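You operate a simulated robot arm through the tools that you are given. There is no shell and no other tool. Be economical: measure what you need, move in short steps, check, and stop when the job is done.

You are at the controls of a simulated two-armed robot. One attempt, no reset.

## Task
Take the blue towel from the island top on the sink side and hang it over the handle of the lower oven door.

It is judged by the outcome, as a careful person would: the job done as asked, and still so three seconds after it is handed in. It fails if anything else is knocked over, pushed out of place, dropped, spilled or broken. Flat cloth is picked up by pressing the open fingertips on it (5 to 10 N) and closing them slowly along it; thin cloth reads only 2 to 8 mm in the jaws.

## Robot
Two 6-joint arms with two-finger parallel grippers on one trunk, on a base that drives. Base frame: it is fixed to the floor where the robot stands at the start and does not move with it; the origin is under the middle of the robot, x ahead of it, y to its left, z up; the surface under the hand at the start is at about z = 0.92. Units: m, degrees, N and s.
The left shoulder is at the start at [0.08, 0.216, 1.58], the right one opposite. With the tool pointing down near the work surface each hand reaches from about 0.1 to 0.74 m from the robot's upright axis, wherever it stands, measured 20 degrees to its own side. Payload 3.43 kg a hand.
The tool frame of a hand sits at the grasp point between the pads (the TCP): z along the fingers, y along the line on which they close. The tips reach 0.03 m beyond it. The gripper opens to 0.094 m. The fingers are 0.028 m wide and 0.01 m thick; the gripper's body (0.05 by 0.096 m) begins 0.055 m behind the TCP.
Orientation is that of the tool frame in the base frame, as a unit quaternion [x, y, z, w]. With the fingers straight down and closing along the base's y, the tool's x points along the base's -x, its y along +y and its z along -z.

## Interface
- The arms move only by the tool apply_moves. It takes "left_targets", "right_targets" or both (then of equal length, played together; a hand with none holds still); each is a list of rows, each a list of 7 numbers: the gripper command, from -1 (shut) to 1 (fully open), values between in proportion, then the shift along the base's x, y, z in m, then the turn, a rotation vector about the base's x, y, z in degrees. In form: [[claw, tx, ty, tz, wx, wy, wz], ...]. A call has 1 to 20 rows; each row is the pose to reach, as a shift and turn from the pose commanded when the call began. Each row takes 0.2 s and may step no farther than 0.05 m and 8.6 degrees from the row before; otherwise, or with a gripper value out of range, the whole call is refused. Where a pose cannot be reached the arm comes as near as it can. A force on the tool above 40 N (or 10 N above the force at the start of the call, whichever is more), or a blocked arm, ends the call early, and 0.2 s more pass. The fingers move at their own pace (about 0.072 m/s each) and stop on an object; they squeeze with about 22 N. The grip force told is the motor's: it shows also when the fingers shut on nothing. Time passes only in rows, and 0.2 s behind the last, so rows that repeat a pose let the fingers close. It gives the time, the measured TCP pose, the force on the tool (base axes), the opening and the grip force at its end, in the units of the frame above (readings bear some noise), with the torque about the TCP (base axes, N m) and any sound that the robot's microphone picked up, and new pictures: "show" is both (left out), scene, wrist or none (wrist: the cameras of the hands that moved).
- Cameras (640 x 400 px; columns grow to the right, rows downward): "scene" is now at [0.1029, -0.0016, 1.7319]; the picture's right is [0.04, -1.00, 0.00], its down [-0.85, -0.03, -0.53] and it looks along [0.53, 0.02, -0.85] (base axes); focal length 287 px, centre (320, 200). "left" rides on the left gripper at [0.076, -0.014, -0.103] in its tool frame; the picture's right is [0.18, 0.98, 0.00], its down [-0.75, 0.14, -0.64] and it looks along [-0.63, 0.12, 0.77] (tool axes); focal length 243 px, centre (320, 200). "right" rides on the right gripper at [0.076, 0.014, -0.103] in its tool frame; the picture's right is [-0.18, 0.98, 0.00], its down [-0.75, -0.14, -0.64] and it looks along [-0.63, -0.12, 0.77] (tool axes); focal length 243 px, centre (320, 200). There is no depth. A picture from a camera that has moved, and an enlarged one, comes with that camera's place and axes in the base frame and with its lens. The place of the scene camera against the robot may be out by one fixed shift of up to 0.012 m in any direction.
- lift_body(by): slides the trunk up (or, below 0, down) by that many m; the arms and the scene camera ride with it, the base frame stays. It gives what a move gives, with no picture.
- drive_base(legs): drives the robot by 1 to 6 legs, each [ahead, left, turn to the left] in m, m and degrees, along the robot's own axes; the way and the turn of a leg run together, so that a leg with both is an arc; at most 1.5 m and 180 degrees a leg. The arms and the cameras ride along, it lands a little off, and it stops where it bumps. It gives what a move gives, and a new picture of the scene camera.
- head_to(pan, tilt): turns the head with the scene camera to pan (to the left, within 86 degrees either way) and tilt (down, from -29 to 69), counted from straight ahead of the robot. It gives what a move gives, and a new picture of the scene camera.
- close_up(camera, box): a new picture of the part [left, top, right, bottom] of that camera's present view, enlarged. It takes no simulated time.
- finish_job(): hands the job in; it is judged then, once.

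Go step by step. Nothing tells you exact positions but the pictures and the camera data: compare them with the known pose of the tool, close in by small moves and look again before you grip or let go. The budget is 120 turns and 260 pictures, counting those below and the enlarged ones. Unless the task says otherwise, let go and move clear before handing in, and close with one line.

The tools are called after "Emit:" by a JSON object that holds its "name" and its "arguments". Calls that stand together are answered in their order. apply_moves: Moves the arms, as the interface text tells. Its arguments: {"type":"object","properties":{"left_targets":{"type":"array"},"right_targets":{"type":"array"},"show":{"type":"string","enum":["both","scene","wrist","none"]}},"required":[]} The other tools are called the same way: lift_body (by) slides the trunk up or down; drive_base (legs) drives the base; head_to (pan, tilt) turns the head that bears the scene camera; close_up (camera, box) takes an enlarged picture of a part of a camera's view; finish_job () hands the job in.

At the start:

```text
time_s: 0.0
left_tool_pos: [0.5601, 0.2974, 1.032]
left_tcp_rot: [0.0, 1.0, -0.001, -0.001]
left_contact_force: [0.2, -0.1, 0.3]
left_wrist_torque: [-0.02, 0.01, 0.0]
left_width: 0.094
left_grip_force: 0.1
right_tool_pos: [0.5147, -0.1378, 1.0329]
right_tcp_rot: [0.0, 1.0, 0.0, -0.001]
right_contact_force: [0.7, -0.4, 0.7]
right_wrist_torque: [0.01, -0.03, 0.01]
right_width: 0.0939
right_grip_force: 0.0
trunk travel left (down, up): [-0.81, 0.03]
robot x, y, heading: [-0.001, -0.0013, 0.1]
head pan, tilt: [2.3, 58.0]
```

scene: 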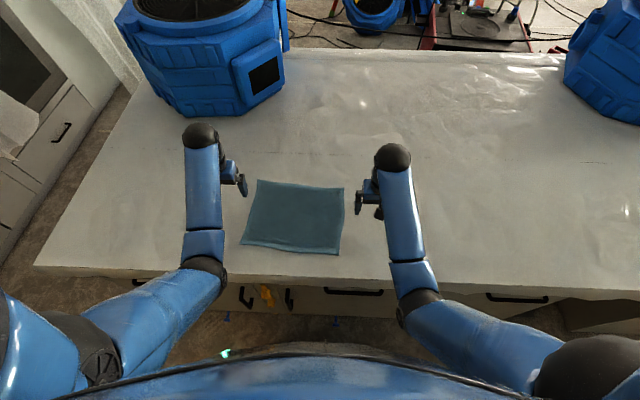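
right: 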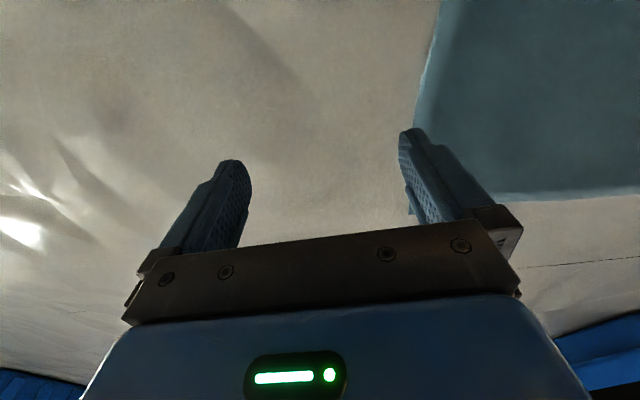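
left: 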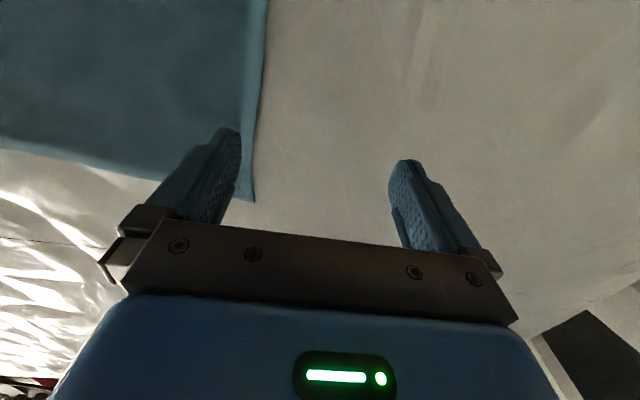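

The blue towel lies flat in front of me between the two hands. First I look round for the oven with its lower door.

Emit:
{"name": "head_to", "arguments": {"pan": 80, "tilt": 25}}

Emit:
{"name": "head_to", "arguments": {"pan": 20, "tilt": 20}}

Emit:
{"name": "head_to", "arguments": {"pan": -40, "tilt": 20}}

Emit:
{"name": "head_to", "arguments": {"pan": -86, "tilt": 25}}

```text
time_s: 1.5
left_tool_pos: [0.5607, 0.2973, 1.0326]
left_tcp_rot: [0.0, 1.0, 0.0, 0.0]
left_contact_force: [0.8, -0.7, -0.2]
left_wrist_torque: [0.01, -0.01, 0.03]
left_width: 0.094
left_grip_force: 0.0
right_tool_pos: [0.5143, -0.1398, 1.0335]
right_tcp_rot: [0.0, 1.0, 0.0, -0.001]
right_contact_force: [0.3, -0.1, 0.3]
right_wrist_torque: [0.03, -0.01, 0.01]
right_width: 0.094
right_grip_force: 0.1
trunk travel left (down, up): [-0.81, 0.03]
robot x, y, heading: [0.0034, 0.0005, 0.1]
head pan, tilt: [80.0, 25.0]
camera scene: at [0.0502, 0.0864, 1.7795], right [0.98, -0.17, 0.0], down [-0.07, -0.42, -0.91], along [0.16, 0.89, -0.42], focal length 287 px, centre (320, 200)
```

scene: 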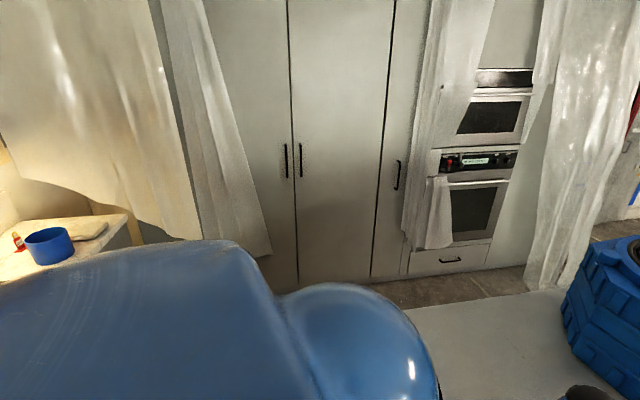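

```text
time_s: 2.8
left_tool_pos: [0.5605, 0.2973, 1.0327]
left_tcp_rot: [0.0, 1.0, 0.0, 0.0]
left_contact_force: [-0.2, 0.8, -0.4]
left_wrist_torque: [0.02, 0.01, 0.02]
left_width: 0.0942
left_grip_force: 0.1
right_tool_pos: [0.5144, -0.1381, 1.0333]
right_tcp_rot: [-0.001, 1.0, 0.0, 0.0]
right_contact_force: [-0.2, -0.7, -0.8]
right_wrist_torque: [0.03, 0.0, 0.02]
right_width: 0.0939
right_grip_force: 0.1
trunk travel left (down, up): [-0.81, 0.03]
robot x, y, heading: [-0.0024, -0.0036, 0.1]
head pan, tilt: [20.0, 20.0]
camera scene: at [0.1217, 0.0275, 1.7876], right [0.34, -0.94, 0.0], down [-0.32, -0.12, -0.94], along [0.88, 0.32, -0.34], focal length 287 px, centre (320, 200)
```

scene: 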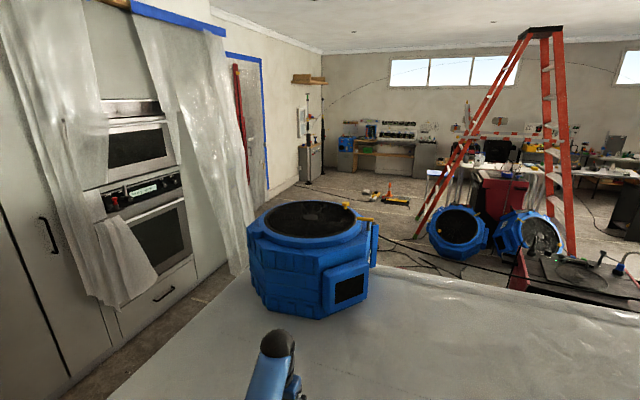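

```text
time_s: 4.1
left_tool_pos: [0.5597, 0.2972, 1.0329]
left_tcp_rot: [0.0, 1.0, 0.0, 0.001]
left_contact_force: [-0.2, 0.7, -0.8]
left_wrist_torque: [-0.01, 0.0, 0.0]
left_width: 0.0943
left_grip_force: 0.1
right_tool_pos: [0.5138, -0.1376, 1.0325]
right_tcp_rot: [0.001, 1.0, 0.001, 0.001]
right_contact_force: [-0.4, -0.4, 0.6]
right_wrist_torque: [-0.01, 0.0, 0.01]
right_width: 0.094
right_grip_force: 0.0
trunk travel left (down, up): [-0.81, 0.03]
robot x, y, heading: [-0.0037, 0.0042, 0.0]
head pan, tilt: [-40.0, 20.0]
camera scene: at [0.1055, -0.0642, 1.7876], right [-0.64, -0.77, 0.0], down [-0.26, 0.22, -0.94], along [0.72, -0.6, -0.34], focal length 287 px, centre (320, 200)
```

scene: 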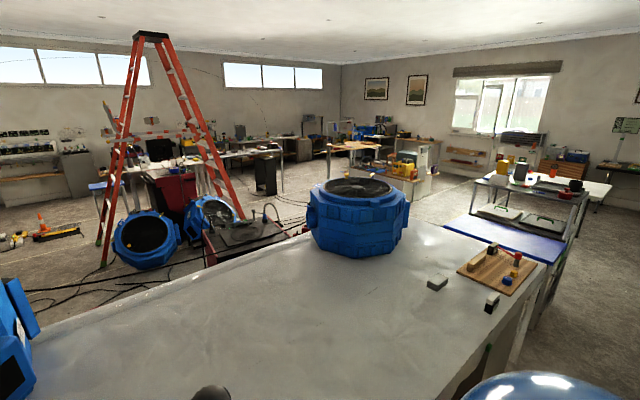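

```text
time_s: 5.2
left_tool_pos: [0.5615, 0.2971, 1.0331]
left_tcp_rot: [-0.001, 1.0, 0.0, 0.0]
left_contact_force: [-0.4, -0.5, 0.4]
left_wrist_torque: [-0.01, 0.05, 0.0]
left_width: 0.0942
left_grip_force: 0.1
right_tool_pos: [0.5134, -0.1378, 1.0328]
right_tcp_rot: [0.0, 1.0, 0.001, 0.0]
right_contact_force: [0.5, -0.9, 0.5]
right_wrist_torque: [0.01, -0.02, 0.01]
right_width: 0.094
right_grip_force: 0.0
trunk travel left (down, up): [-0.81, 0.03]
robot x, y, heading: [-0.0041, 0.0025, -0.0]
head pan, tilt: [-85.9, 25.0]
camera scene: at [0.0407, -0.0963, 1.7796], right [-1.0, -0.07, 0.0], down [-0.03, 0.42, -0.91], along [0.06, -0.9, -0.42], focal length 287 px, centre (320, 200)
```

scene: 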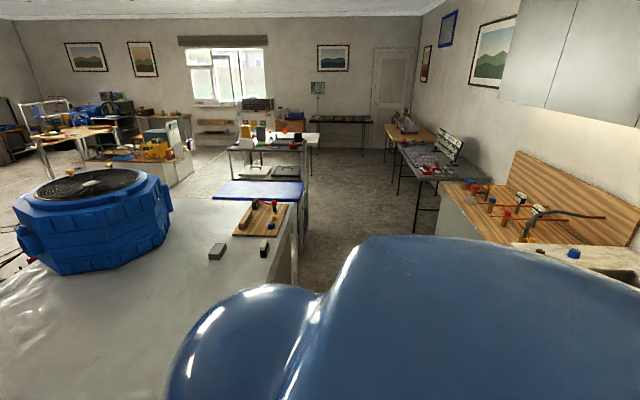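

The double oven is in the left wall, with something white draped at the left of the lower oven. I take a closer look.

Emit:
{"name": "head_to", "arguments": {"pan": 55, "tilt": 25}}

Emit:
{"name": "close_up", "arguments": {"camera": "scene", "box": [160, 40, 400, 280]}}

```text
time_s: 7.5
left_tool_pos: [0.5606, 0.2975, 1.034]
left_tcp_rot: [0.0, 1.0, -0.001, 0.0]
left_contact_force: [0.8, -0.3, 0.4]
left_wrist_torque: [0.0, -0.04, -0.01]
left_width: 0.0939
left_grip_force: 0.0
right_tool_pos: [0.5135, -0.1387, 1.0316]
right_tcp_rot: [0.0, 1.0, 0.0, 0.0]
right_contact_force: [0.0, -0.1, -0.7]
right_wrist_torque: [0.02, -0.01, 0.0]
right_width: 0.0942
right_grip_force: 0.0
trunk travel left (down, up): [-0.81, 0.03]
robot x, y, heading: [0.0022, 0.0023, -0.1]
head pan, tilt: [55.0, 25.0]
camera scene: at [0.087, 0.0711, 1.7795], right [0.82, -0.57, 0.0], down [-0.24, -0.35, -0.91], along [0.52, 0.74, -0.42], focal length 287 px, centre (320, 200)
```

scene: 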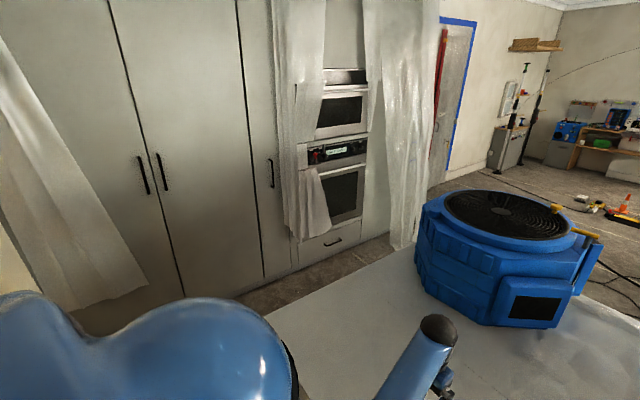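

```text
1.67 times, centred on (280, 160) of scene
camera zoom: at [0.087, 0.0711, 1.7795], right [0.82, -0.57, 0.0], down [-0.24, -0.35, -0.91], along [0.52, 0.74, -0.42], focal length 479 px, centre (387, 267)
```

zoom: 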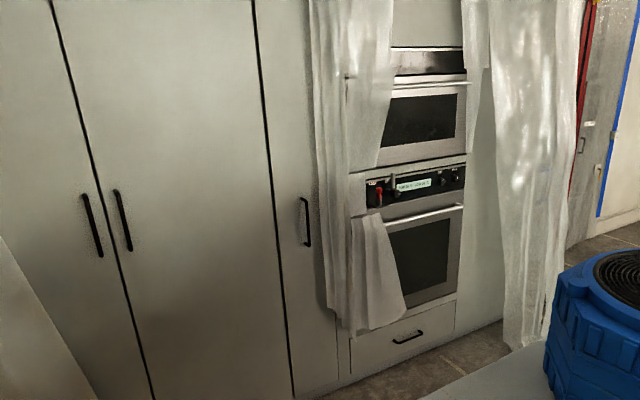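

The lower oven handle runs at about y 2.05, z 0.9 and x 1.5–2.0, with white plastic over its left end. I'll pinch the towel's near edge with both hands, so next I move the hands above its two near corners.

Emit:
{"name": "head_to", "arguments": {"pan": 5, "tilt": 62}}

Emit:
{"name": "apply_moves", "arguments": {"left_targets": [[0.06, -0.033, -0.027, 0, 0, 0, 0], [0.06, -0.066, -0.054, 0, 0, 0, 0], [0.06, -0.1, -0.082, 0, 0, 0, 0], [0.06, -0.1, -0.082, -0.03, 0, 0, 0]], "right_targets": [[0.06, -0.024, 0.043, 0, 0, 0, 0], [0.06, -0.048, 0.086, 0, 0, 0, 0], [0.06, -0.073, 0.128, 0, 0, 0, 0], [0.06, -0.073, 0.128, -0.03, 0, 0, 0]]}}

```text
time_s: 8.7
left_tool_pos: [0.5609, 0.2968, 1.0319]
left_tcp_rot: [0.0, 1.0, 0.0, 0.0]
left_contact_force: [0.2, 0.3, -0.3]
left_wrist_torque: [0.02, 0.03, -0.06]
left_width: 0.0939
left_grip_force: 0.0
right_tool_pos: [0.5145, -0.1389, 1.0326]
right_tcp_rot: [0.0, 1.0, 0.0, 0.0]
right_contact_force: [0.0, 0.2, -0.2]
right_wrist_torque: [0.0, 0.0, 0.01]
right_width: 0.0942
right_grip_force: 0.0
trunk travel left (down, up): [-0.81, 0.03]
robot x, y, heading: [0.0023, 0.0013, 0.1]
head pan, tilt: [5.0, 62.0]
camera scene: at [0.0982, 0.0012, 1.7272], right [0.09, -1.0, 0.0], down [-0.88, -0.08, -0.47], along [0.47, 0.04, -0.88], focal length 287 px, centre (320, 200)
```

scene: 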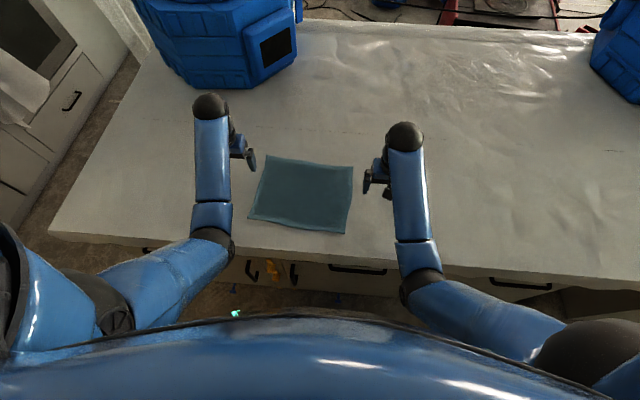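

```text
time_s: 9.7
left_tool_pos: [0.4618, 0.2155, 1.0041]
left_tcp_rot: [0.0, 1.0, 0.0, 0.0]
left_contact_force: [-0.5, 0.2, 0.2]
left_wrist_torque: [-0.02, -0.01, 0.0]
left_width: 0.0498
left_grip_force: 0.1
left hand out of reach, approached as far as the arm can: row 3
right_tool_pos: [0.4398, -0.0124, 1.0052]
right_tcp_rot: [0.0, 1.0, -0.001, 0.001]
right_contact_force: [0.2, 1.1, 0.6]
right_wrist_torque: [-0.01, 0.02, 0.01]
right_width: 0.0499
right_grip_force: 0.0
right hand out of reach, approached as far as the arm can: row 3
trunk travel left (down, up): [-0.81, 0.03]
robot x, y, heading: [0.0007, 0.0031, -0.1]
head pan, tilt: [5.0, 62.0]
camera scene: at [0.0987, 0.001, 1.7272], right [0.09, -1.0, 0.0], down [-0.88, -0.08, -0.47], along [0.47, 0.04, -0.88], focal length 287 px, centre (320, 200)
camera right: at [0.3629, 0.002, 1.1072], right [0.18, 0.98, 0.0], down [0.75, -0.14, 0.64], along [0.63, -0.12, -0.77], focal length 243 px, centre (320, 200)
camera left: at [0.3854, 0.1993, 1.1068], right [-0.18, 0.98, 0.0], down [0.75, 0.14, 0.64], along [0.63, 0.12, -0.77], focal length 243 px, centre (320, 200)
```

scene: 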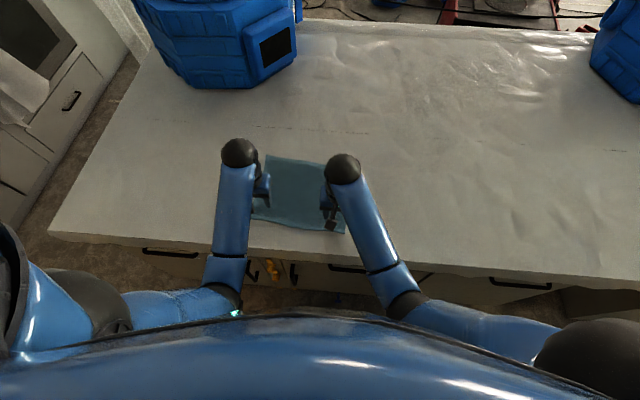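
right: 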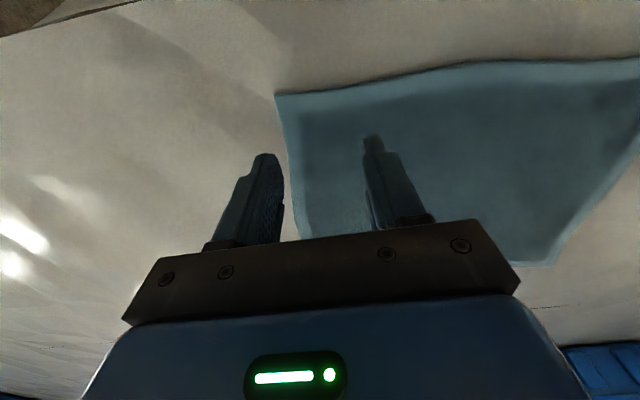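
left: 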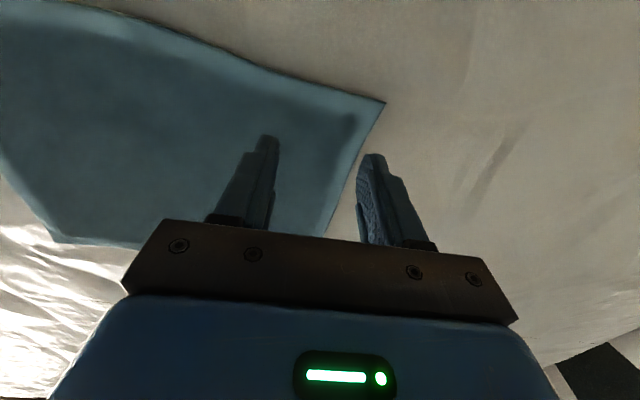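

Both hands are over the near corners, which I measure at about (0.41, -0.04) and (0.435, 0.257). I shift each slightly inward and lower in small steps until the tips press.

Emit:
{"name": "apply_moves", "arguments": {"left_targets": [[0.06, -0.004, -0.012, 0, 0, 0, 0], [0.06, -0.004, -0.012, -0.03, 0, 0, 0], [0.06, -0.004, -0.012, -0.045, 0, 0, 0]], "right_targets": [[0.06, -0.004, 0.018, 0, 0, 0, 0], [0.06, -0.004, 0.018, -0.03, 0, 0, 0], [0.06, -0.004, 0.018, -0.045, 0, 0, 0]], "show": "wrist"}}

```text
time_s: 10.4
left_tool_pos: [0.4572, 0.2034, 0.9591]
left_tcp_rot: [0.001, 1.0, 0.0, 0.0]
left_contact_force: [-0.1, 0.0, 0.2]
left_wrist_torque: [-0.02, 0.0, -0.01]
left_width: 0.0496
left_grip_force: 0.0
right_tool_pos: [0.4368, 0.007, 0.9559]
right_tcp_rot: [0.001, 1.0, 0.001, -0.001]
right_contact_force: [0.3, -0.3, -0.3]
right_wrist_torque: [0.04, -0.02, 0.0]
right_width: 0.0497
right_grip_force: 0.1
trunk travel left (down, up): [-0.81, 0.03]
robot x, y, heading: [0.0005, 0.0028, -0.1]
head pan, tilt: [5.0, 62.0]
camera right: at [0.3596, 0.021, 1.059], right [0.18, 0.98, 0.0], down [0.75, -0.14, 0.64], along [0.63, -0.12, -0.77], focal length 243 px, centre (320, 200)
camera left: at [0.3812, 0.1884, 1.0617], right [-0.18, 0.98, 0.0], down [0.75, 0.14, 0.64], along [0.63, 0.12, -0.77], focal length 243 px, centre (320, 200)
```

right: 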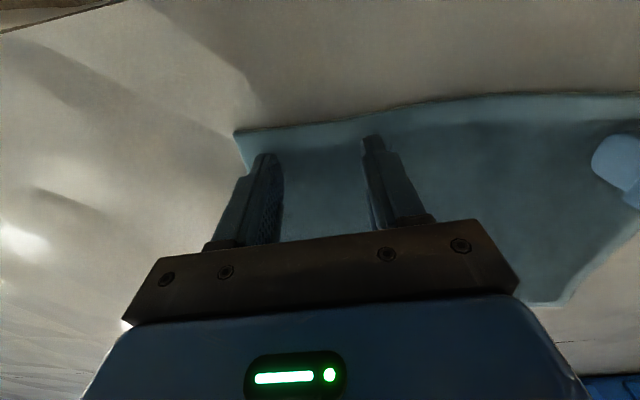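
left: 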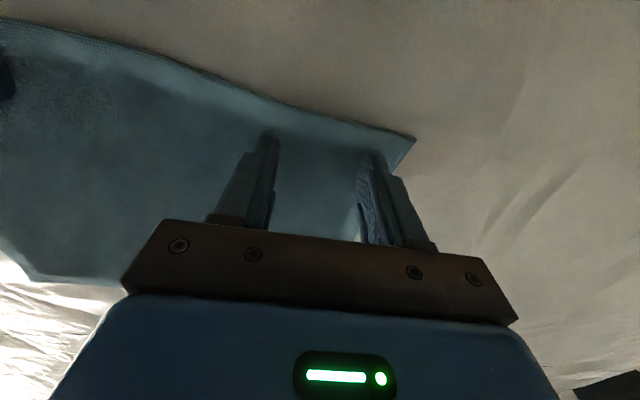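

The tips are just above the cloth and well placed near the edge. I lower gently until I feel about 5–10 N.

Emit:
{"name": "apply_moves", "arguments": {"left_targets": [[0.06, 0, 0, -0.004, 0, 0, 0], [0.06, 0, 0, -0.007, 0, 0, 0]], "right_targets": [[0.06, 0, 0, -0.003, 0, 0, 0], [0.06, 0, 0, -0.005, 0, 0, 0]], "show": "none"}}

```text
time_s: 11.1
left_tool_pos: [0.456, 0.2028, 0.9525]
left_tcp_rot: [0.0, 1.0, 0.0, 0.002]
left_contact_force: [1.8, 2.0, 9.2]
left_wrist_torque: [0.11, -0.04, -0.04]
left_width: 0.0496
left_grip_force: 0.1
right_tool_pos: [0.4354, 0.0062, 0.9533]
right_tcp_rot: [-0.001, 1.0, 0.0, 0.001]
right_contact_force: [1.9, 0.1, 4.9]
right_wrist_torque: [0.0, -0.02, -0.01]
right_width: 0.0499
right_grip_force: 0.1
trunk travel left (down, up): [-0.81, 0.03]
robot x, y, heading: [0.0007, -0.0004, -0.0]
head pan, tilt: [5.0, 62.0]
```

Both tips press at about 9 N and 5 N. I press the right a touch more and close both slowly.

Emit:
{"name": "apply_moves", "arguments": {"left_targets": [[0.0, 0, 0, 0, 0, 0, 0], [-0.12, 0, 0, 0, 0, 0, 0], [-0.24, 0, 0, 0, 0, 0, 0], [-0.36, 0, 0, 0, 0, 0, 0], [-0.48, 0, 0, 0, 0, 0, 0], [-0.6, 0, 0, 0, 0, 0, 0], [-0.72, 0, 0, 0, 0, 0, 0], [-0.84, 0, 0, 0, 0, 0, 0], [-1, 0, 0, 0, 0, 0, 0], [-1, 0, 0, 0, 0, 0, 0], [-1, 0, 0, 0, 0, 0, 0]], "right_targets": [[0.0, 0, 0, -0.001, 0, 0, 0], [-0.12, 0, 0, -0.001, 0, 0, 0], [-0.24, 0, 0, -0.001, 0, 0, 0], [-0.36, 0, 0, -0.001, 0, 0, 0], [-0.48, 0, 0, -0.001, 0, 0, 0], [-0.6, 0, 0, -0.001, 0, 0, 0], [-0.72, 0, 0, -0.001, 0, 0, 0], [-0.84, 0, 0, -0.001, 0, 0, 0], [-1, 0, 0, -0.001, 0, 0, 0], [-1, 0, 0, -0.001, 0, 0, 0], [-1, 0, 0, -0.001, 0, 0, 0]]}}

```text
time_s: 13.4
left_tool_pos: [0.4536, 0.2017, 0.9529]
left_tcp_rot: [0.0, 1.0, -0.001, 0.001]
left_contact_force: [-1.8, -14.2, 15.4]
left_wrist_torque: [-0.41, 0.1, 0.06]
left_width: 0.0066
left_grip_force: 21.5
right_tool_pos: [0.4346, 0.0075, 0.9537]
right_tcp_rot: [0.001, 1.0, 0.0, 0.001]
right_contact_force: [1.2, 14.9, 13.4]
right_wrist_torque: [0.45, -0.03, 0.01]
right_width: 0.0064
right_grip_force: 22.0
trunk travel left (down, up): [-0.81, 0.03]
robot x, y, heading: [-0.0016, 0.0008, 0.1]
head pan, tilt: [5.0, 62.0]
camera scene: at [0.0943, 0.0005, 1.7275], right [0.09, -1.0, 0.0], down [-0.88, -0.08, -0.47], along [0.47, 0.04, -0.88], focal length 287 px, centre (320, 200)
camera right: at [0.3581, 0.0214, 1.0555], right [0.18, 0.98, 0.0], down [0.75, -0.14, 0.64], along [0.63, -0.12, -0.76], focal length 243 px, centre (320, 200)
camera left: at [0.3785, 0.1865, 1.0553], right [-0.18, 0.98, 0.0], down [0.75, 0.14, 0.64], along [0.63, 0.12, -0.77], focal length 243 px, centre (320, 200)
```

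scene: 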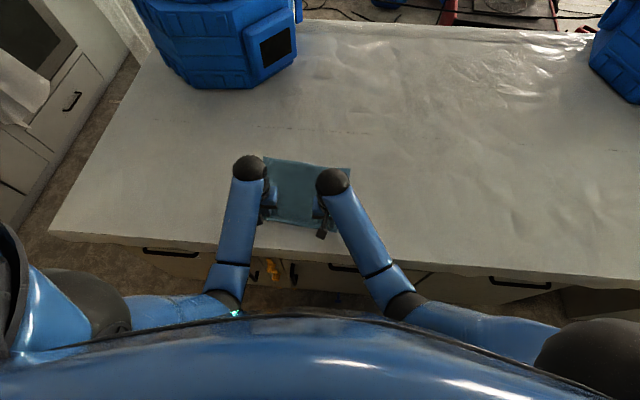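
right: 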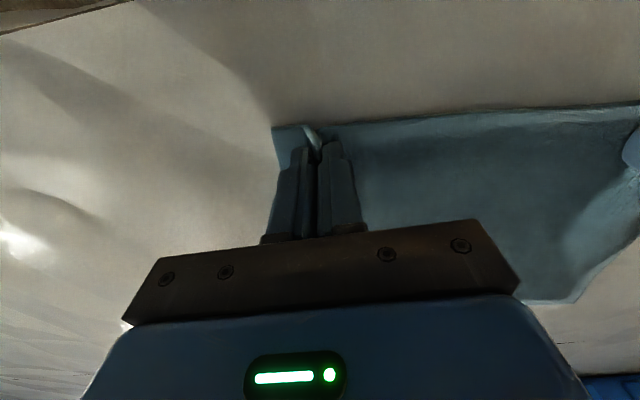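
left: 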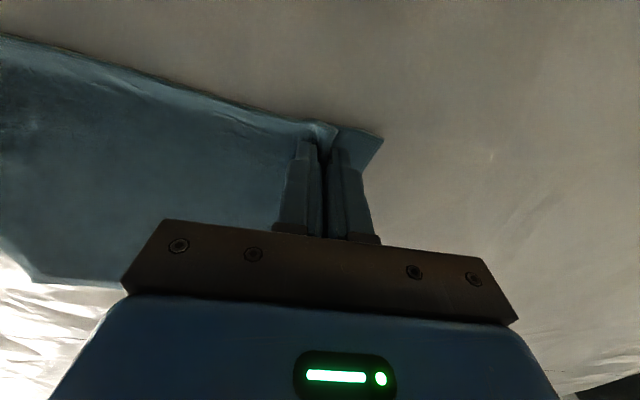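

Both hands hold pinches of cloth (6.5 mm). I ease the tension and lift straight up.

Emit:
{"name": "apply_moves", "arguments": {"left_targets": [[-1, 0, -0.004, 0.01, 0, 0, 0], [-1, 0, -0.006, 0.04, 0, 0, 0], [-1, 0, -0.006, 0.08, 0, 0, 0], [-1, 0, -0.006, 0.12, 0, 0, 0], [-1, 0, -0.006, 0.16, 0, 0, 0], [-1, 0, -0.006, 0.2, 0, 0, 0], [-1, 0, -0.006, 0.24, 0, 0, 0], [-1, 0, -0.006, 0.28, 0, 0, 0], [-1, 0, -0.006, 0.32, 0, 0, 0]], "right_targets": [[-1, 0, 0.004, 0.01, 0, 0, 0], [-1, 0, 0.006, 0.04, 0, 0, 0], [-1, 0, 0.006, 0.08, 0, 0, 0], [-1, 0, 0.006, 0.12, 0, 0, 0], [-1, 0, 0.006, 0.16, 0, 0, 0], [-1, 0, 0.006, 0.2, 0, 0, 0], [-1, 0, 0.006, 0.24, 0, 0, 0], [-1, 0, 0.006, 0.28, 0, 0, 0], [-1, 0, 0.006, 0.32, 0, 0, 0]]}}

```text
time_s: 15.4
left_tool_pos: [0.4878, 0.1928, 1.0259]
left_tcp_rot: [0.0, 1.0, 0.0, 0.001]
left_contact_force: [-0.2, 0.7, -0.5]
left_wrist_torque: [-0.02, -0.01, -0.03]
left_width: 0.0054
left_grip_force: 22.2
left hand out of reach, approached as far as the arm can: row 3, 4, 5, 6, 7, 8, 9
right_tool_pos: [0.5214, 0.0598, 1.0825]
right_tcp_rot: [0.001, 1.0, 0.0, 0.001]
right_contact_force: [0.8, 0.0, -1.0]
right_wrist_torque: [0.03, 0.01, -0.01]
right_width: 0.0046
right_grip_force: 21.8
right hand out of reach, approached as far as the arm can: row 4, 5, 6, 7, 8, 9
trunk travel left (down, up): [-0.81, 0.03]
robot x, y, heading: [-0.0004, 0.0013, 0.1]
head pan, tilt: [5.0, 62.0]
camera scene: at [0.0983, 0.0017, 1.7272], right [0.09, -1.0, 0.0], down [-0.88, -0.08, -0.47], along [0.47, 0.04, -0.88], focal length 287 px, centre (320, 200)
camera right: at [0.4455, 0.0737, 1.1849], right [0.18, 0.98, 0.0], down [0.75, -0.14, 0.64], along [0.63, -0.12, -0.77], focal length 243 px, centre (320, 200)
camera left: at [0.4107, 0.1764, 1.1285], right [-0.18, 0.98, 0.0], down [0.75, 0.14, 0.64], along [0.63, 0.12, -0.77], focal length 243 px, centre (320, 200)
```

scene: 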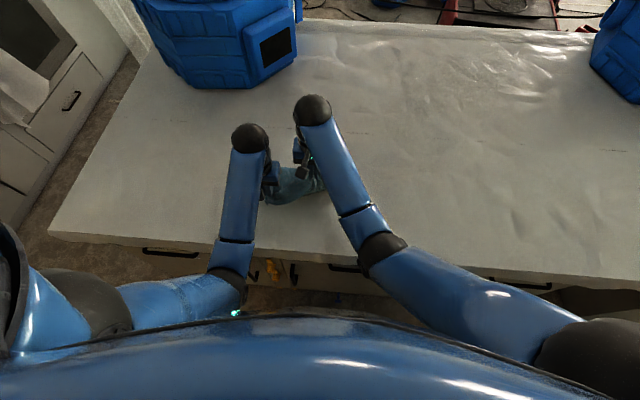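
right: 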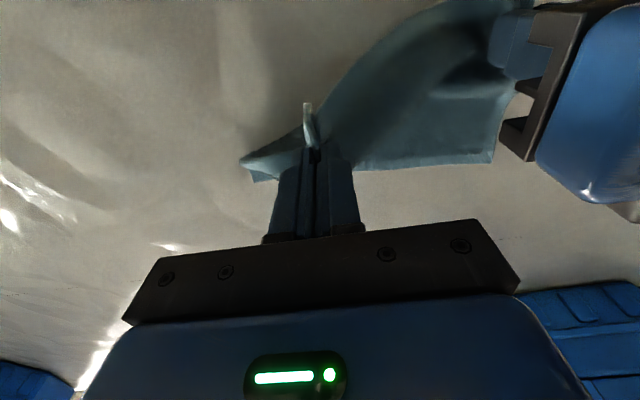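
left: 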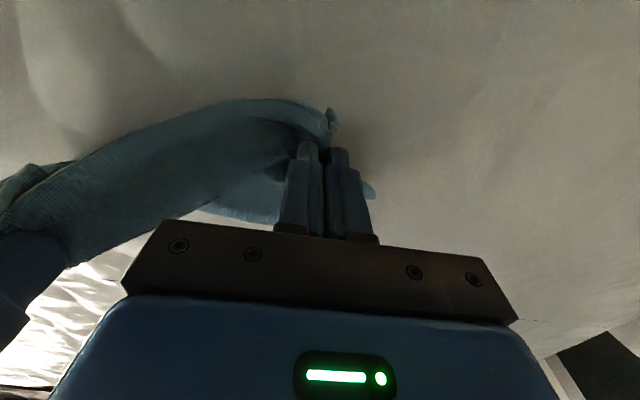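

The cloth is held, but fingers pointing down the arms can't rise higher. I'll tilt the fingers forward while keeping height, and see how the arms follow.

Emit:
{"name": "apply_moves", "arguments": {"left_targets": [[-1, 0, 0, 0, 0, -8, 0], [-1, 0, 0, 0, 0, -16, 0], [-1, 0, 0, 0, 0, -24, 0]], "right_targets": [[-1, 0, 0, 0, 0, -8, 0], [-1, 0, 0, 0, 0, -16, 0], [-1, 0, 0, 0, 0, -24, 0]], "show": "scene"}}

```text
time_s: 16.2
left_tool_pos: [0.492, 0.197, 1.0317]
left_tcp_rot: [0.0, 0.978, -0.001, 0.209]
left_contact_force: [0.1, 0.2, 0.6]
left_wrist_torque: [0.03, 0.03, -0.02]
left_width: 0.0053
left_grip_force: 21.8
right_tool_pos: [0.5213, 0.0651, 1.0793]
right_tcp_rot: [0.0, 0.978, 0.0, 0.21]
right_contact_force: [0.4, -0.1, 0.6]
right_wrist_torque: [-0.01, 0.03, 0.06]
right_width: 0.0049
right_grip_force: 21.2
trunk travel left (down, up): [-0.81, 0.03]
robot x, y, heading: [0.0019, 0.0006, 0.0]
head pan, tilt: [5.0, 62.0]
camera scene: at [0.0961, 0.0009, 1.7274], right [0.09, -1.0, 0.0], down [-0.88, -0.08, -0.47], along [0.47, 0.04, -0.88], focal length 287 px, centre (320, 200)
```

scene: 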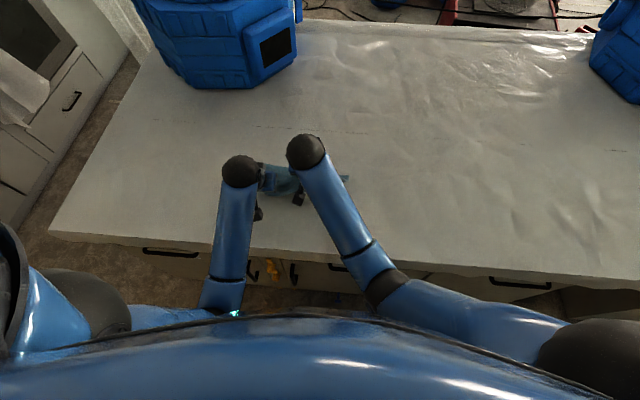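

The tilt works and the commanded pose follows the actual one. I tilt further, re-spread the hands and rise.

Emit:
{"name": "apply_moves", "arguments": {"left_targets": [[-1, 0.0, 0, 0.015, 0, -8, 0], [-1, 0.0, 0, 0.03, 0, -16, 0], [-1, 0.0, 0, 0.06, 0, -24, 0], [-1, 0.01, 0, 0.09, 0, -32, 0], [-1, 0.01, 0.0, 0.12, 0, -36, 0]], "right_targets": [[-1, -0.01, -0.015, 0, 0, -8, 0], [-1, -0.02, -0.03, 0, 0, -16, 0], [-1, -0.02, -0.045, 0.015, 0, -24, 0], [-1, -0.02, -0.06, 0.045, 0, -32, 0], [-1, -0.02, -0.06, 0.073, 0, -36, 0]]}}

```text
time_s: 17.4
left_tool_pos: [0.5061, 0.1989, 1.153]
left_tcp_rot: [0.001, 0.865, -0.001, 0.501]
left_contact_force: [-0.5, -8.2, 0.5]
left_wrist_torque: [-0.14, 0.04, -0.2]
left_width: 0.0056
left_grip_force: 22.1
right_tool_pos: [0.5023, 0.0075, 1.1484]
right_tcp_rot: [0.0, 0.866, 0.001, 0.5]
right_contact_force: [0.2, 7.7, 0.1]
right_wrist_torque: [0.18, 0.01, 0.2]
right_width: 0.005
right_grip_force: 22.0
trunk travel left (down, up): [-0.81, 0.03]
robot x, y, heading: [0.0014, -0.0003, 0.2]
head pan, tilt: [5.0, 62.0]
camera scene: at [0.097, 0.0013, 1.7272], right [0.09, -1.0, 0.0], down [-0.88, -0.08, -0.47], along [0.47, 0.04, -0.88], focal length 287 px, centre (320, 200)
camera right: at [0.3741, 0.0215, 1.1333], right [0.09, 0.98, 0.16], down [-0.18, -0.14, 0.97], along [0.98, -0.12, 0.17], focal length 243 px, centre (320, 200)
camera left: at [0.3798, 0.1838, 1.1372], right [-0.09, 0.98, -0.16], down [-0.18, 0.14, 0.97], along [0.98, 0.12, 0.17], focal length 243 px, centre (320, 200)
```

scene: 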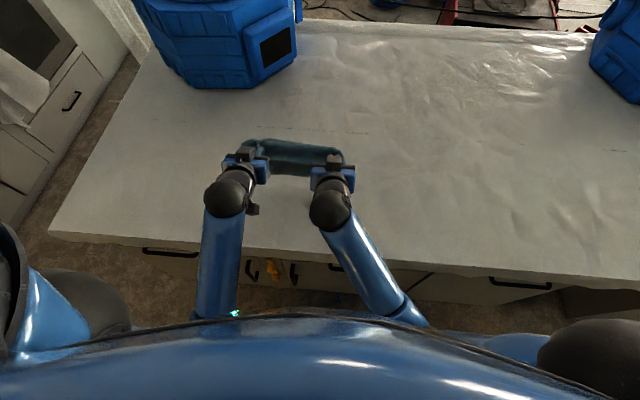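
right: 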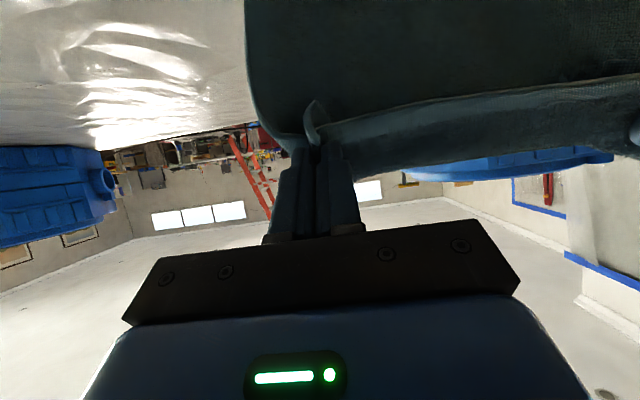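
left: 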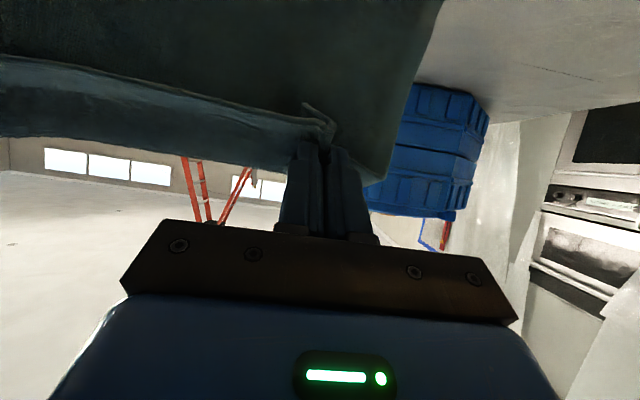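

The towel now hangs as a sheet between the two hands. I relax the tension a little, raise it clear of the island, then turn left.

Emit:
{"name": "apply_moves", "arguments": {"left_targets": [[-1, -0.01, -0.002, 0.03, 0, 0, 0], [-1, -0.02, -0.003, 0.07, 0, 0, 0], [-1, -0.03, -0.003, 0.11, 0, 0, 0]], "right_targets": [[-1, -0.01, 0.002, 0.035, 0, 0, 0], [-1, -0.02, 0.003, 0.075, 0, 0, 0], [-1, -0.03, 0.003, 0.115, 0, 0, 0]], "show": "scene"}}

Emit:
{"name": "head_to", "arguments": {"pan": 70, "tilt": 50}}

```text
time_s: 18.2
left_tool_pos: [0.4981, 0.1975, 1.2541]
left_tcp_rot: [-0.001, 0.867, 0.0, 0.499]
left_contact_force: [-1.3, -5.5, 0.5]
left_wrist_torque: [-0.16, 0.01, -0.16]
left_width: 0.0054
left_grip_force: 22.0
left hand out of reach, approached as far as the arm can: row 3
right_tool_pos: [0.4725, 0.009, 1.2612]
right_tcp_rot: [-0.001, 0.867, 0.0, 0.498]
right_contact_force: [0.3, 6.2, -0.7]
right_wrist_torque: [0.09, -0.02, 0.13]
right_width: 0.0048
right_grip_force: 22.1
trunk travel left (down, up): [-0.81, 0.03]
robot x, y, heading: [0.0006, -0.0006, 0.0]
head pan, tilt: [5.0, 62.0]
camera scene: at [0.0998, 0.002, 1.727], right [0.09, -1.0, 0.0], down [-0.88, -0.08, -0.47], along [0.47, 0.04, -0.88], focal length 287 px, centre (320, 200)
```

scene: 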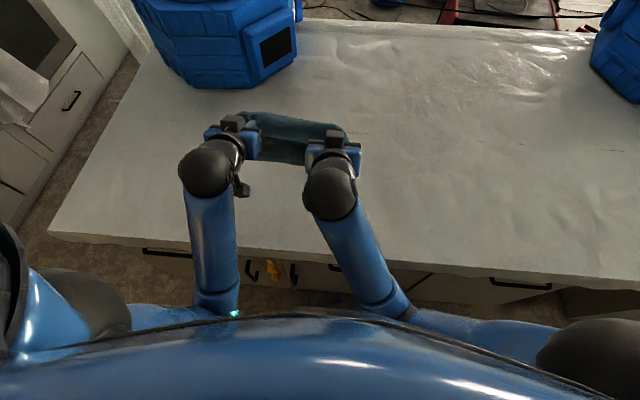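

```text
time_s: 19.6
left_tool_pos: [0.4976, 0.1973, 1.2534]
left_tcp_rot: [0.0, 0.866, -0.001, 0.5]
left_contact_force: [-0.5, -5.5, 0.3]
left_wrist_torque: [-0.16, 0.07, -0.13]
left_width: 0.005
left_grip_force: 22.2
right_tool_pos: [0.4724, 0.0094, 1.2602]
right_tcp_rot: [0.0, 0.866, 0.0, 0.5]
right_contact_force: [1.1, 6.3, -0.2]
right_wrist_torque: [0.09, 0.02, 0.09]
right_width: 0.0048
right_grip_force: 21.8
trunk travel left (down, up): [-0.81, 0.03]
robot x, y, heading: [-0.0006, -0.0021, -0.2]
head pan, tilt: [70.0, 50.0]
camera scene: at [0.0607, 0.0681, 1.742], right [0.94, -0.34, 0.0], down [-0.26, -0.72, -0.64], along [0.22, 0.6, -0.77], focal length 287 px, centre (320, 200)
```

scene: 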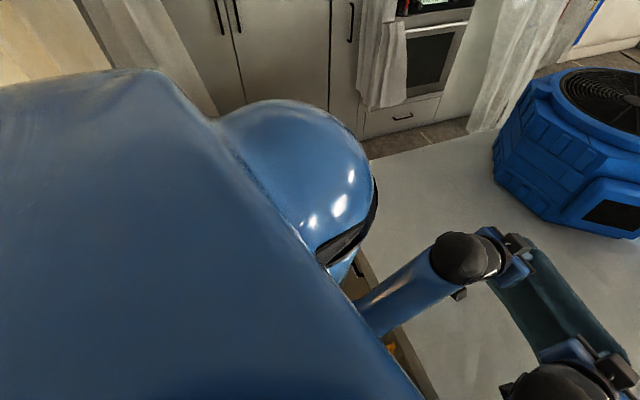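

The view to the oven is clear. I turn left on the spot to face the oven wall.

Emit:
{"name": "drive_base", "arguments": {"legs": [[0, 0, 45], [0, 0, 45]]}}

Emit:
{"name": "head_to", "arguments": {"pan": 0, "tilt": 40}}

Emit:
{"name": "head_to", "arguments": {"pan": -50, "tilt": 35}}

```text
time_s: 24.1
left_tool_pos: [-0.1865, 0.5017, 1.2549]
left_tcp_rot: [-0.606, 0.619, 0.35, 0.357]
left_contact_force: [2.4, -0.1, 0.1]
left_wrist_torque: [-0.02, -0.06, -0.1]
left_width: 0.005
left_grip_force: 21.9
right_tool_pos: [0.0006, 0.4716, 1.2619]
right_tcp_rot: [-0.606, 0.619, 0.35, 0.357]
right_contact_force: [-2.4, -0.4, -0.3]
right_wrist_torque: [0.01, 0.06, 0.05]
right_width: 0.004
right_grip_force: 21.8
trunk travel left (down, up): [-0.81, 0.03]
robot x, y, heading: [-0.0061, -0.0004, 88.8]
head pan, tilt: [70.0, 50.0]
camera scene: at [-0.0669, 0.0538, 1.7421], right [0.36, 0.93, 0.0], down [0.71, -0.28, -0.64], along [-0.6, 0.23, -0.77], focal length 287 px, centre (320, 200)
```

scene: 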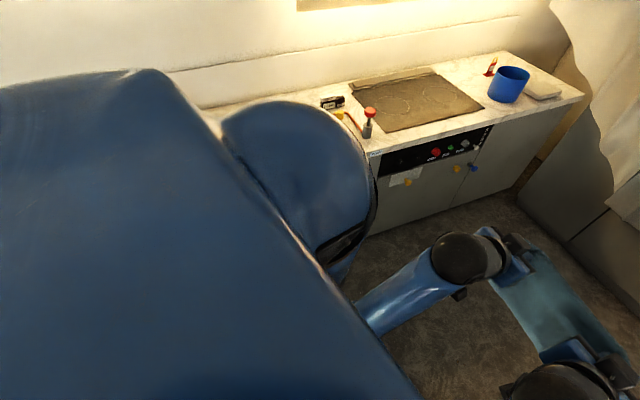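

```text
time_s: 25.5
left_tool_pos: [-0.1866, 0.5022, 1.2542]
left_tcp_rot: [-0.606, 0.619, 0.35, 0.357]
left_contact_force: [2.2, -0.2, 0.2]
left_wrist_torque: [-0.03, -0.1, -0.09]
left_width: 0.0052
left_grip_force: 22.0
right_tool_pos: [0.0007, 0.4728, 1.2619]
right_tcp_rot: [-0.606, 0.619, 0.35, 0.357]
right_contact_force: [-2.8, -0.2, -1.0]
right_wrist_torque: [0.01, 0.05, 0.01]
right_width: 0.0041
right_grip_force: 22.3
trunk travel left (down, up): [-0.81, 0.03]
robot x, y, heading: [0.0028, 0.0029, 88.6]
head pan, tilt: [0.0, 40.0]
camera scene: at [0.006, 0.111, 1.7562], right [1.0, -0.02, 0.0], down [-0.01, -0.64, -0.77], along [0.01, 0.77, -0.64], focal length 287 px, centre (320, 200)
```

scene: 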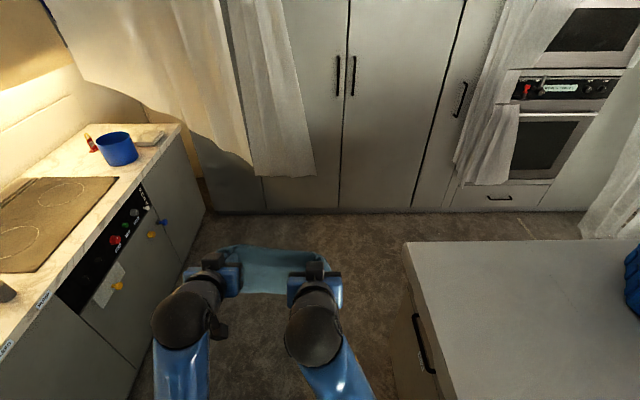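

```text
time_s: 26.7
left_tool_pos: [-0.1879, 0.5015, 1.2544]
left_tcp_rot: [-0.606, 0.619, 0.35, 0.357]
left_contact_force: [1.5, -0.3, 0.4]
left_wrist_torque: [0.01, -0.04, -0.11]
left_width: 0.0048
left_grip_force: 22.3
right_tool_pos: [0.0007, 0.4721, 1.2613]
right_tcp_rot: [-0.606, 0.619, 0.35, 0.357]
right_contact_force: [-0.8, -0.4, -0.2]
right_wrist_torque: [0.0, 0.03, -0.01]
right_width: 0.0041
right_grip_force: 21.6
trunk travel left (down, up): [-0.81, 0.03]
robot x, y, heading: [0.0006, 0.0, 88.8]
head pan, tilt: [-50.0, 35.0]
camera scene: at [0.0729, 0.0812, 1.7638], right [0.63, -0.78, 0.0], down [-0.45, -0.36, -0.82], along [0.64, 0.51, -0.57], focal length 287 px, centre (320, 200)
```

scene: 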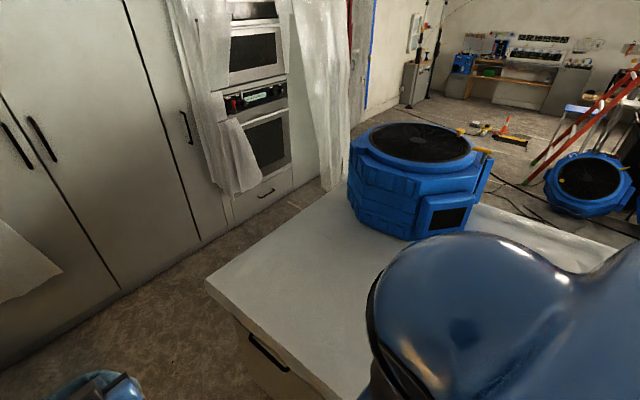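

The wall face is at about y 2.05, the island corner at (0.35, 0.85), and the handle from x≈1.46 to 2.05 at z≈0.93. I drive ahead into the aisle and then sidestep right, in two legs, looking at each.

Emit:
{"name": "drive_base", "arguments": {"legs": [[1.24, 0, 1.2]]}}

Emit:
{"name": "drive_base", "arguments": {"legs": [[0, -0.9, 0]]}}

```text
time_s: 32.9
left_tool_pos: [-0.1608, 1.7324, 1.2549]
left_tcp_rot: [-0.606, 0.619, 0.35, 0.357]
left_contact_force: [2.0, -1.0, -0.1]
left_wrist_torque: [0.01, -0.09, -0.12]
left_width: 0.0051
left_grip_force: 21.6
right_tool_pos: [0.028, 1.7018, 1.2625]
right_tcp_rot: [-0.606, 0.619, 0.35, 0.357]
right_contact_force: [-1.6, 0.2, -0.8]
right_wrist_torque: [-0.01, 0.06, 0.03]
right_width: 0.0041
right_grip_force: 22.2
trunk travel left (down, up): [-0.81, 0.03]
robot x, y, heading: [0.0255, 1.2336, 88.7]
head pan, tilt: [-50.0, 35.0]
camera scene: at [0.0997, 1.3103, 1.7639], right [0.63, -0.78, 0.0], down [-0.45, -0.36, -0.82], along [0.64, 0.51, -0.57], focal length 287 px, centre (320, 200)
```

scene: 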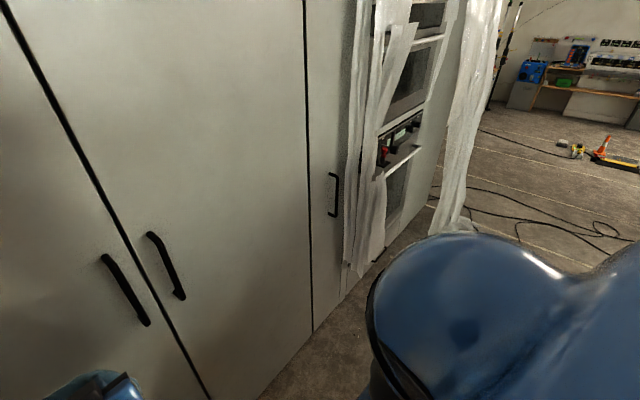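

```text
time_s: 37.6
left_tool_pos: [0.7482, 1.7064, 1.2548]
left_tcp_rot: [-0.599, 0.626, 0.345, 0.361]
left_contact_force: [1.6, -0.3, -0.4]
left_wrist_torque: [0.0, -0.05, -0.09]
left_width: 0.0048
left_grip_force: 21.4
right_tool_pos: [0.9336, 1.6714, 1.2624]
right_tcp_rot: [-0.599, 0.626, 0.345, 0.361]
right_contact_force: [-1.8, -0.4, -0.4]
right_wrist_torque: [0.0, 0.06, 0.03]
right_width: 0.0041
right_grip_force: 22.1
trunk travel left (down, up): [-0.81, 0.03]
robot x, y, heading: [0.9231, 1.2028, 87.4]
head pan, tilt: [-50.0, 35.0]
camera scene: at [0.9966, 1.2794, 1.7639], right [0.61, -0.79, 0.0], down [-0.45, -0.35, -0.82], along [0.65, 0.5, -0.57], focal length 287 px, centre (320, 200)
```

scene: 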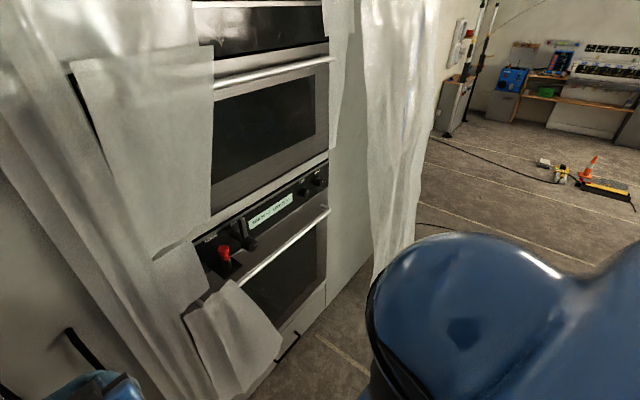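

The oven handle is clear to the right of the white plastic. I continue right to face it squarely, fixing the small heading drift.

Emit:
{"name": "drive_base", "arguments": {"legs": [[0.02, -0.86, 3.2]]}}

Emit:
{"name": "head_to", "arguments": {"pan": 0, "tilt": 45}}

Emit:
{"name": "head_to", "arguments": {"pan": 10, "tilt": 25}}

```text
time_s: 42.2
left_tool_pos: [1.5874, 1.6987, 1.254]
left_tcp_rot: [0.613, -0.611, -0.354, -0.354]
left_contact_force: [1.2, 0.4, 0.3]
left_wrist_torque: [0.02, 0.0, -0.09]
left_width: 0.0048
left_grip_force: 22.2
right_tool_pos: [1.7744, 1.6727, 1.2606]
right_tcp_rot: [0.613, -0.612, -0.353, -0.354]
right_contact_force: [-1.6, -0.2, -0.9]
right_wrist_torque: [-0.03, 0.03, -0.02]
right_width: 0.0047
right_grip_force: 22.1
trunk travel left (down, up): [-0.81, 0.03]
robot x, y, heading: [1.7869, 1.2002, 90.2]
head pan, tilt: [-50.0, 35.0]
camera scene: at [1.8548, 1.2835, 1.7639], right [0.64, -0.77, 0.0], down [-0.44, -0.37, -0.82], along [0.63, 0.53, -0.57], focal length 287 px, centre (320, 200)
```

scene: 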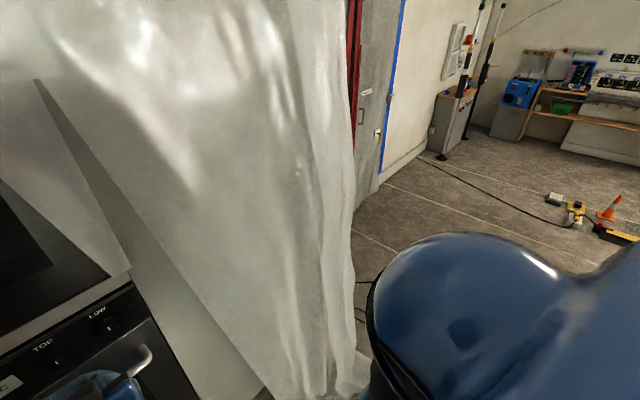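

```text
time_s: 43.4
left_tool_pos: [1.5883, 1.6978, 1.2548]
left_tcp_rot: [0.613, -0.612, -0.354, -0.353]
left_contact_force: [1.2, -0.4, -0.4]
left_wrist_torque: [-0.02, -0.04, -0.11]
left_width: 0.0046
left_grip_force: 22.1
right_tool_pos: [1.777, 1.6723, 1.263]
right_tcp_rot: [0.613, -0.612, -0.353, -0.353]
right_contact_force: [-1.7, 0.0, -0.8]
right_wrist_torque: [0.0, 0.06, 0.0]
right_width: 0.0041
right_grip_force: 21.9
trunk travel left (down, up): [-0.81, 0.03]
robot x, y, heading: [1.7875, 1.2036, 89.8]
head pan, tilt: [0.0, 45.0]
camera scene: at [1.789, 1.3082, 1.749], right [1.0, 0.0, 0.0], down [0.0, -0.71, -0.71], along [0.0, 0.71, -0.71], focal length 287 px, centre (320, 200)
```

scene: 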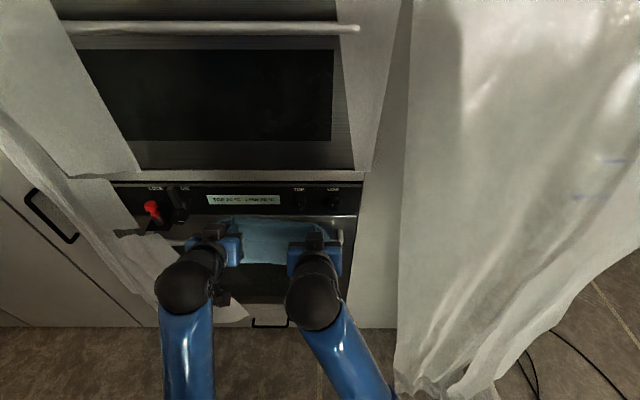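

```text
time_s: 44.2
left_tool_pos: [1.5888, 1.698, 1.2553]
left_tcp_rot: [0.613, -0.612, -0.354, -0.354]
left_contact_force: [2.5, -0.3, 0.7]
left_wrist_torque: [-0.03, -0.03, -0.1]
left_width: 0.0049
left_grip_force: 22.4
right_tool_pos: [1.7761, 1.6733, 1.2621]
right_tcp_rot: [0.613, -0.612, -0.354, -0.353]
right_contact_force: [-2.1, -0.7, 0.4]
right_wrist_torque: [0.04, 0.03, 0.0]
right_width: 0.0043
right_grip_force: 22.3
trunk travel left (down, up): [-0.81, 0.03]
robot x, y, heading: [1.7818, 1.1991, 90.2]
head pan, tilt: [10.0, 25.0]
camera scene: at [1.7732, 1.3176, 1.7795], right [0.98, 0.17, 0.0], down [0.07, -0.42, -0.91], along [-0.16, 0.89, -0.42], focal length 287 px, centre (320, 200)
```

scene: 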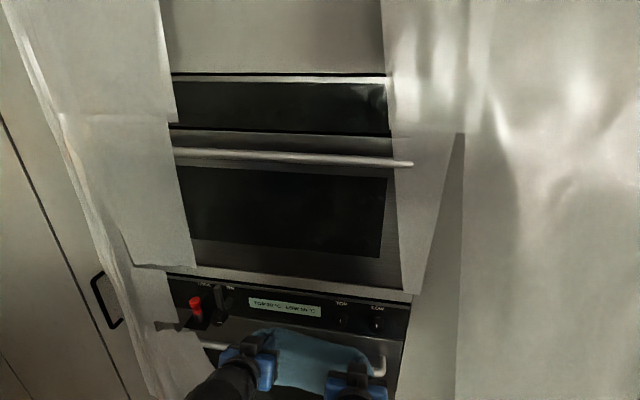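

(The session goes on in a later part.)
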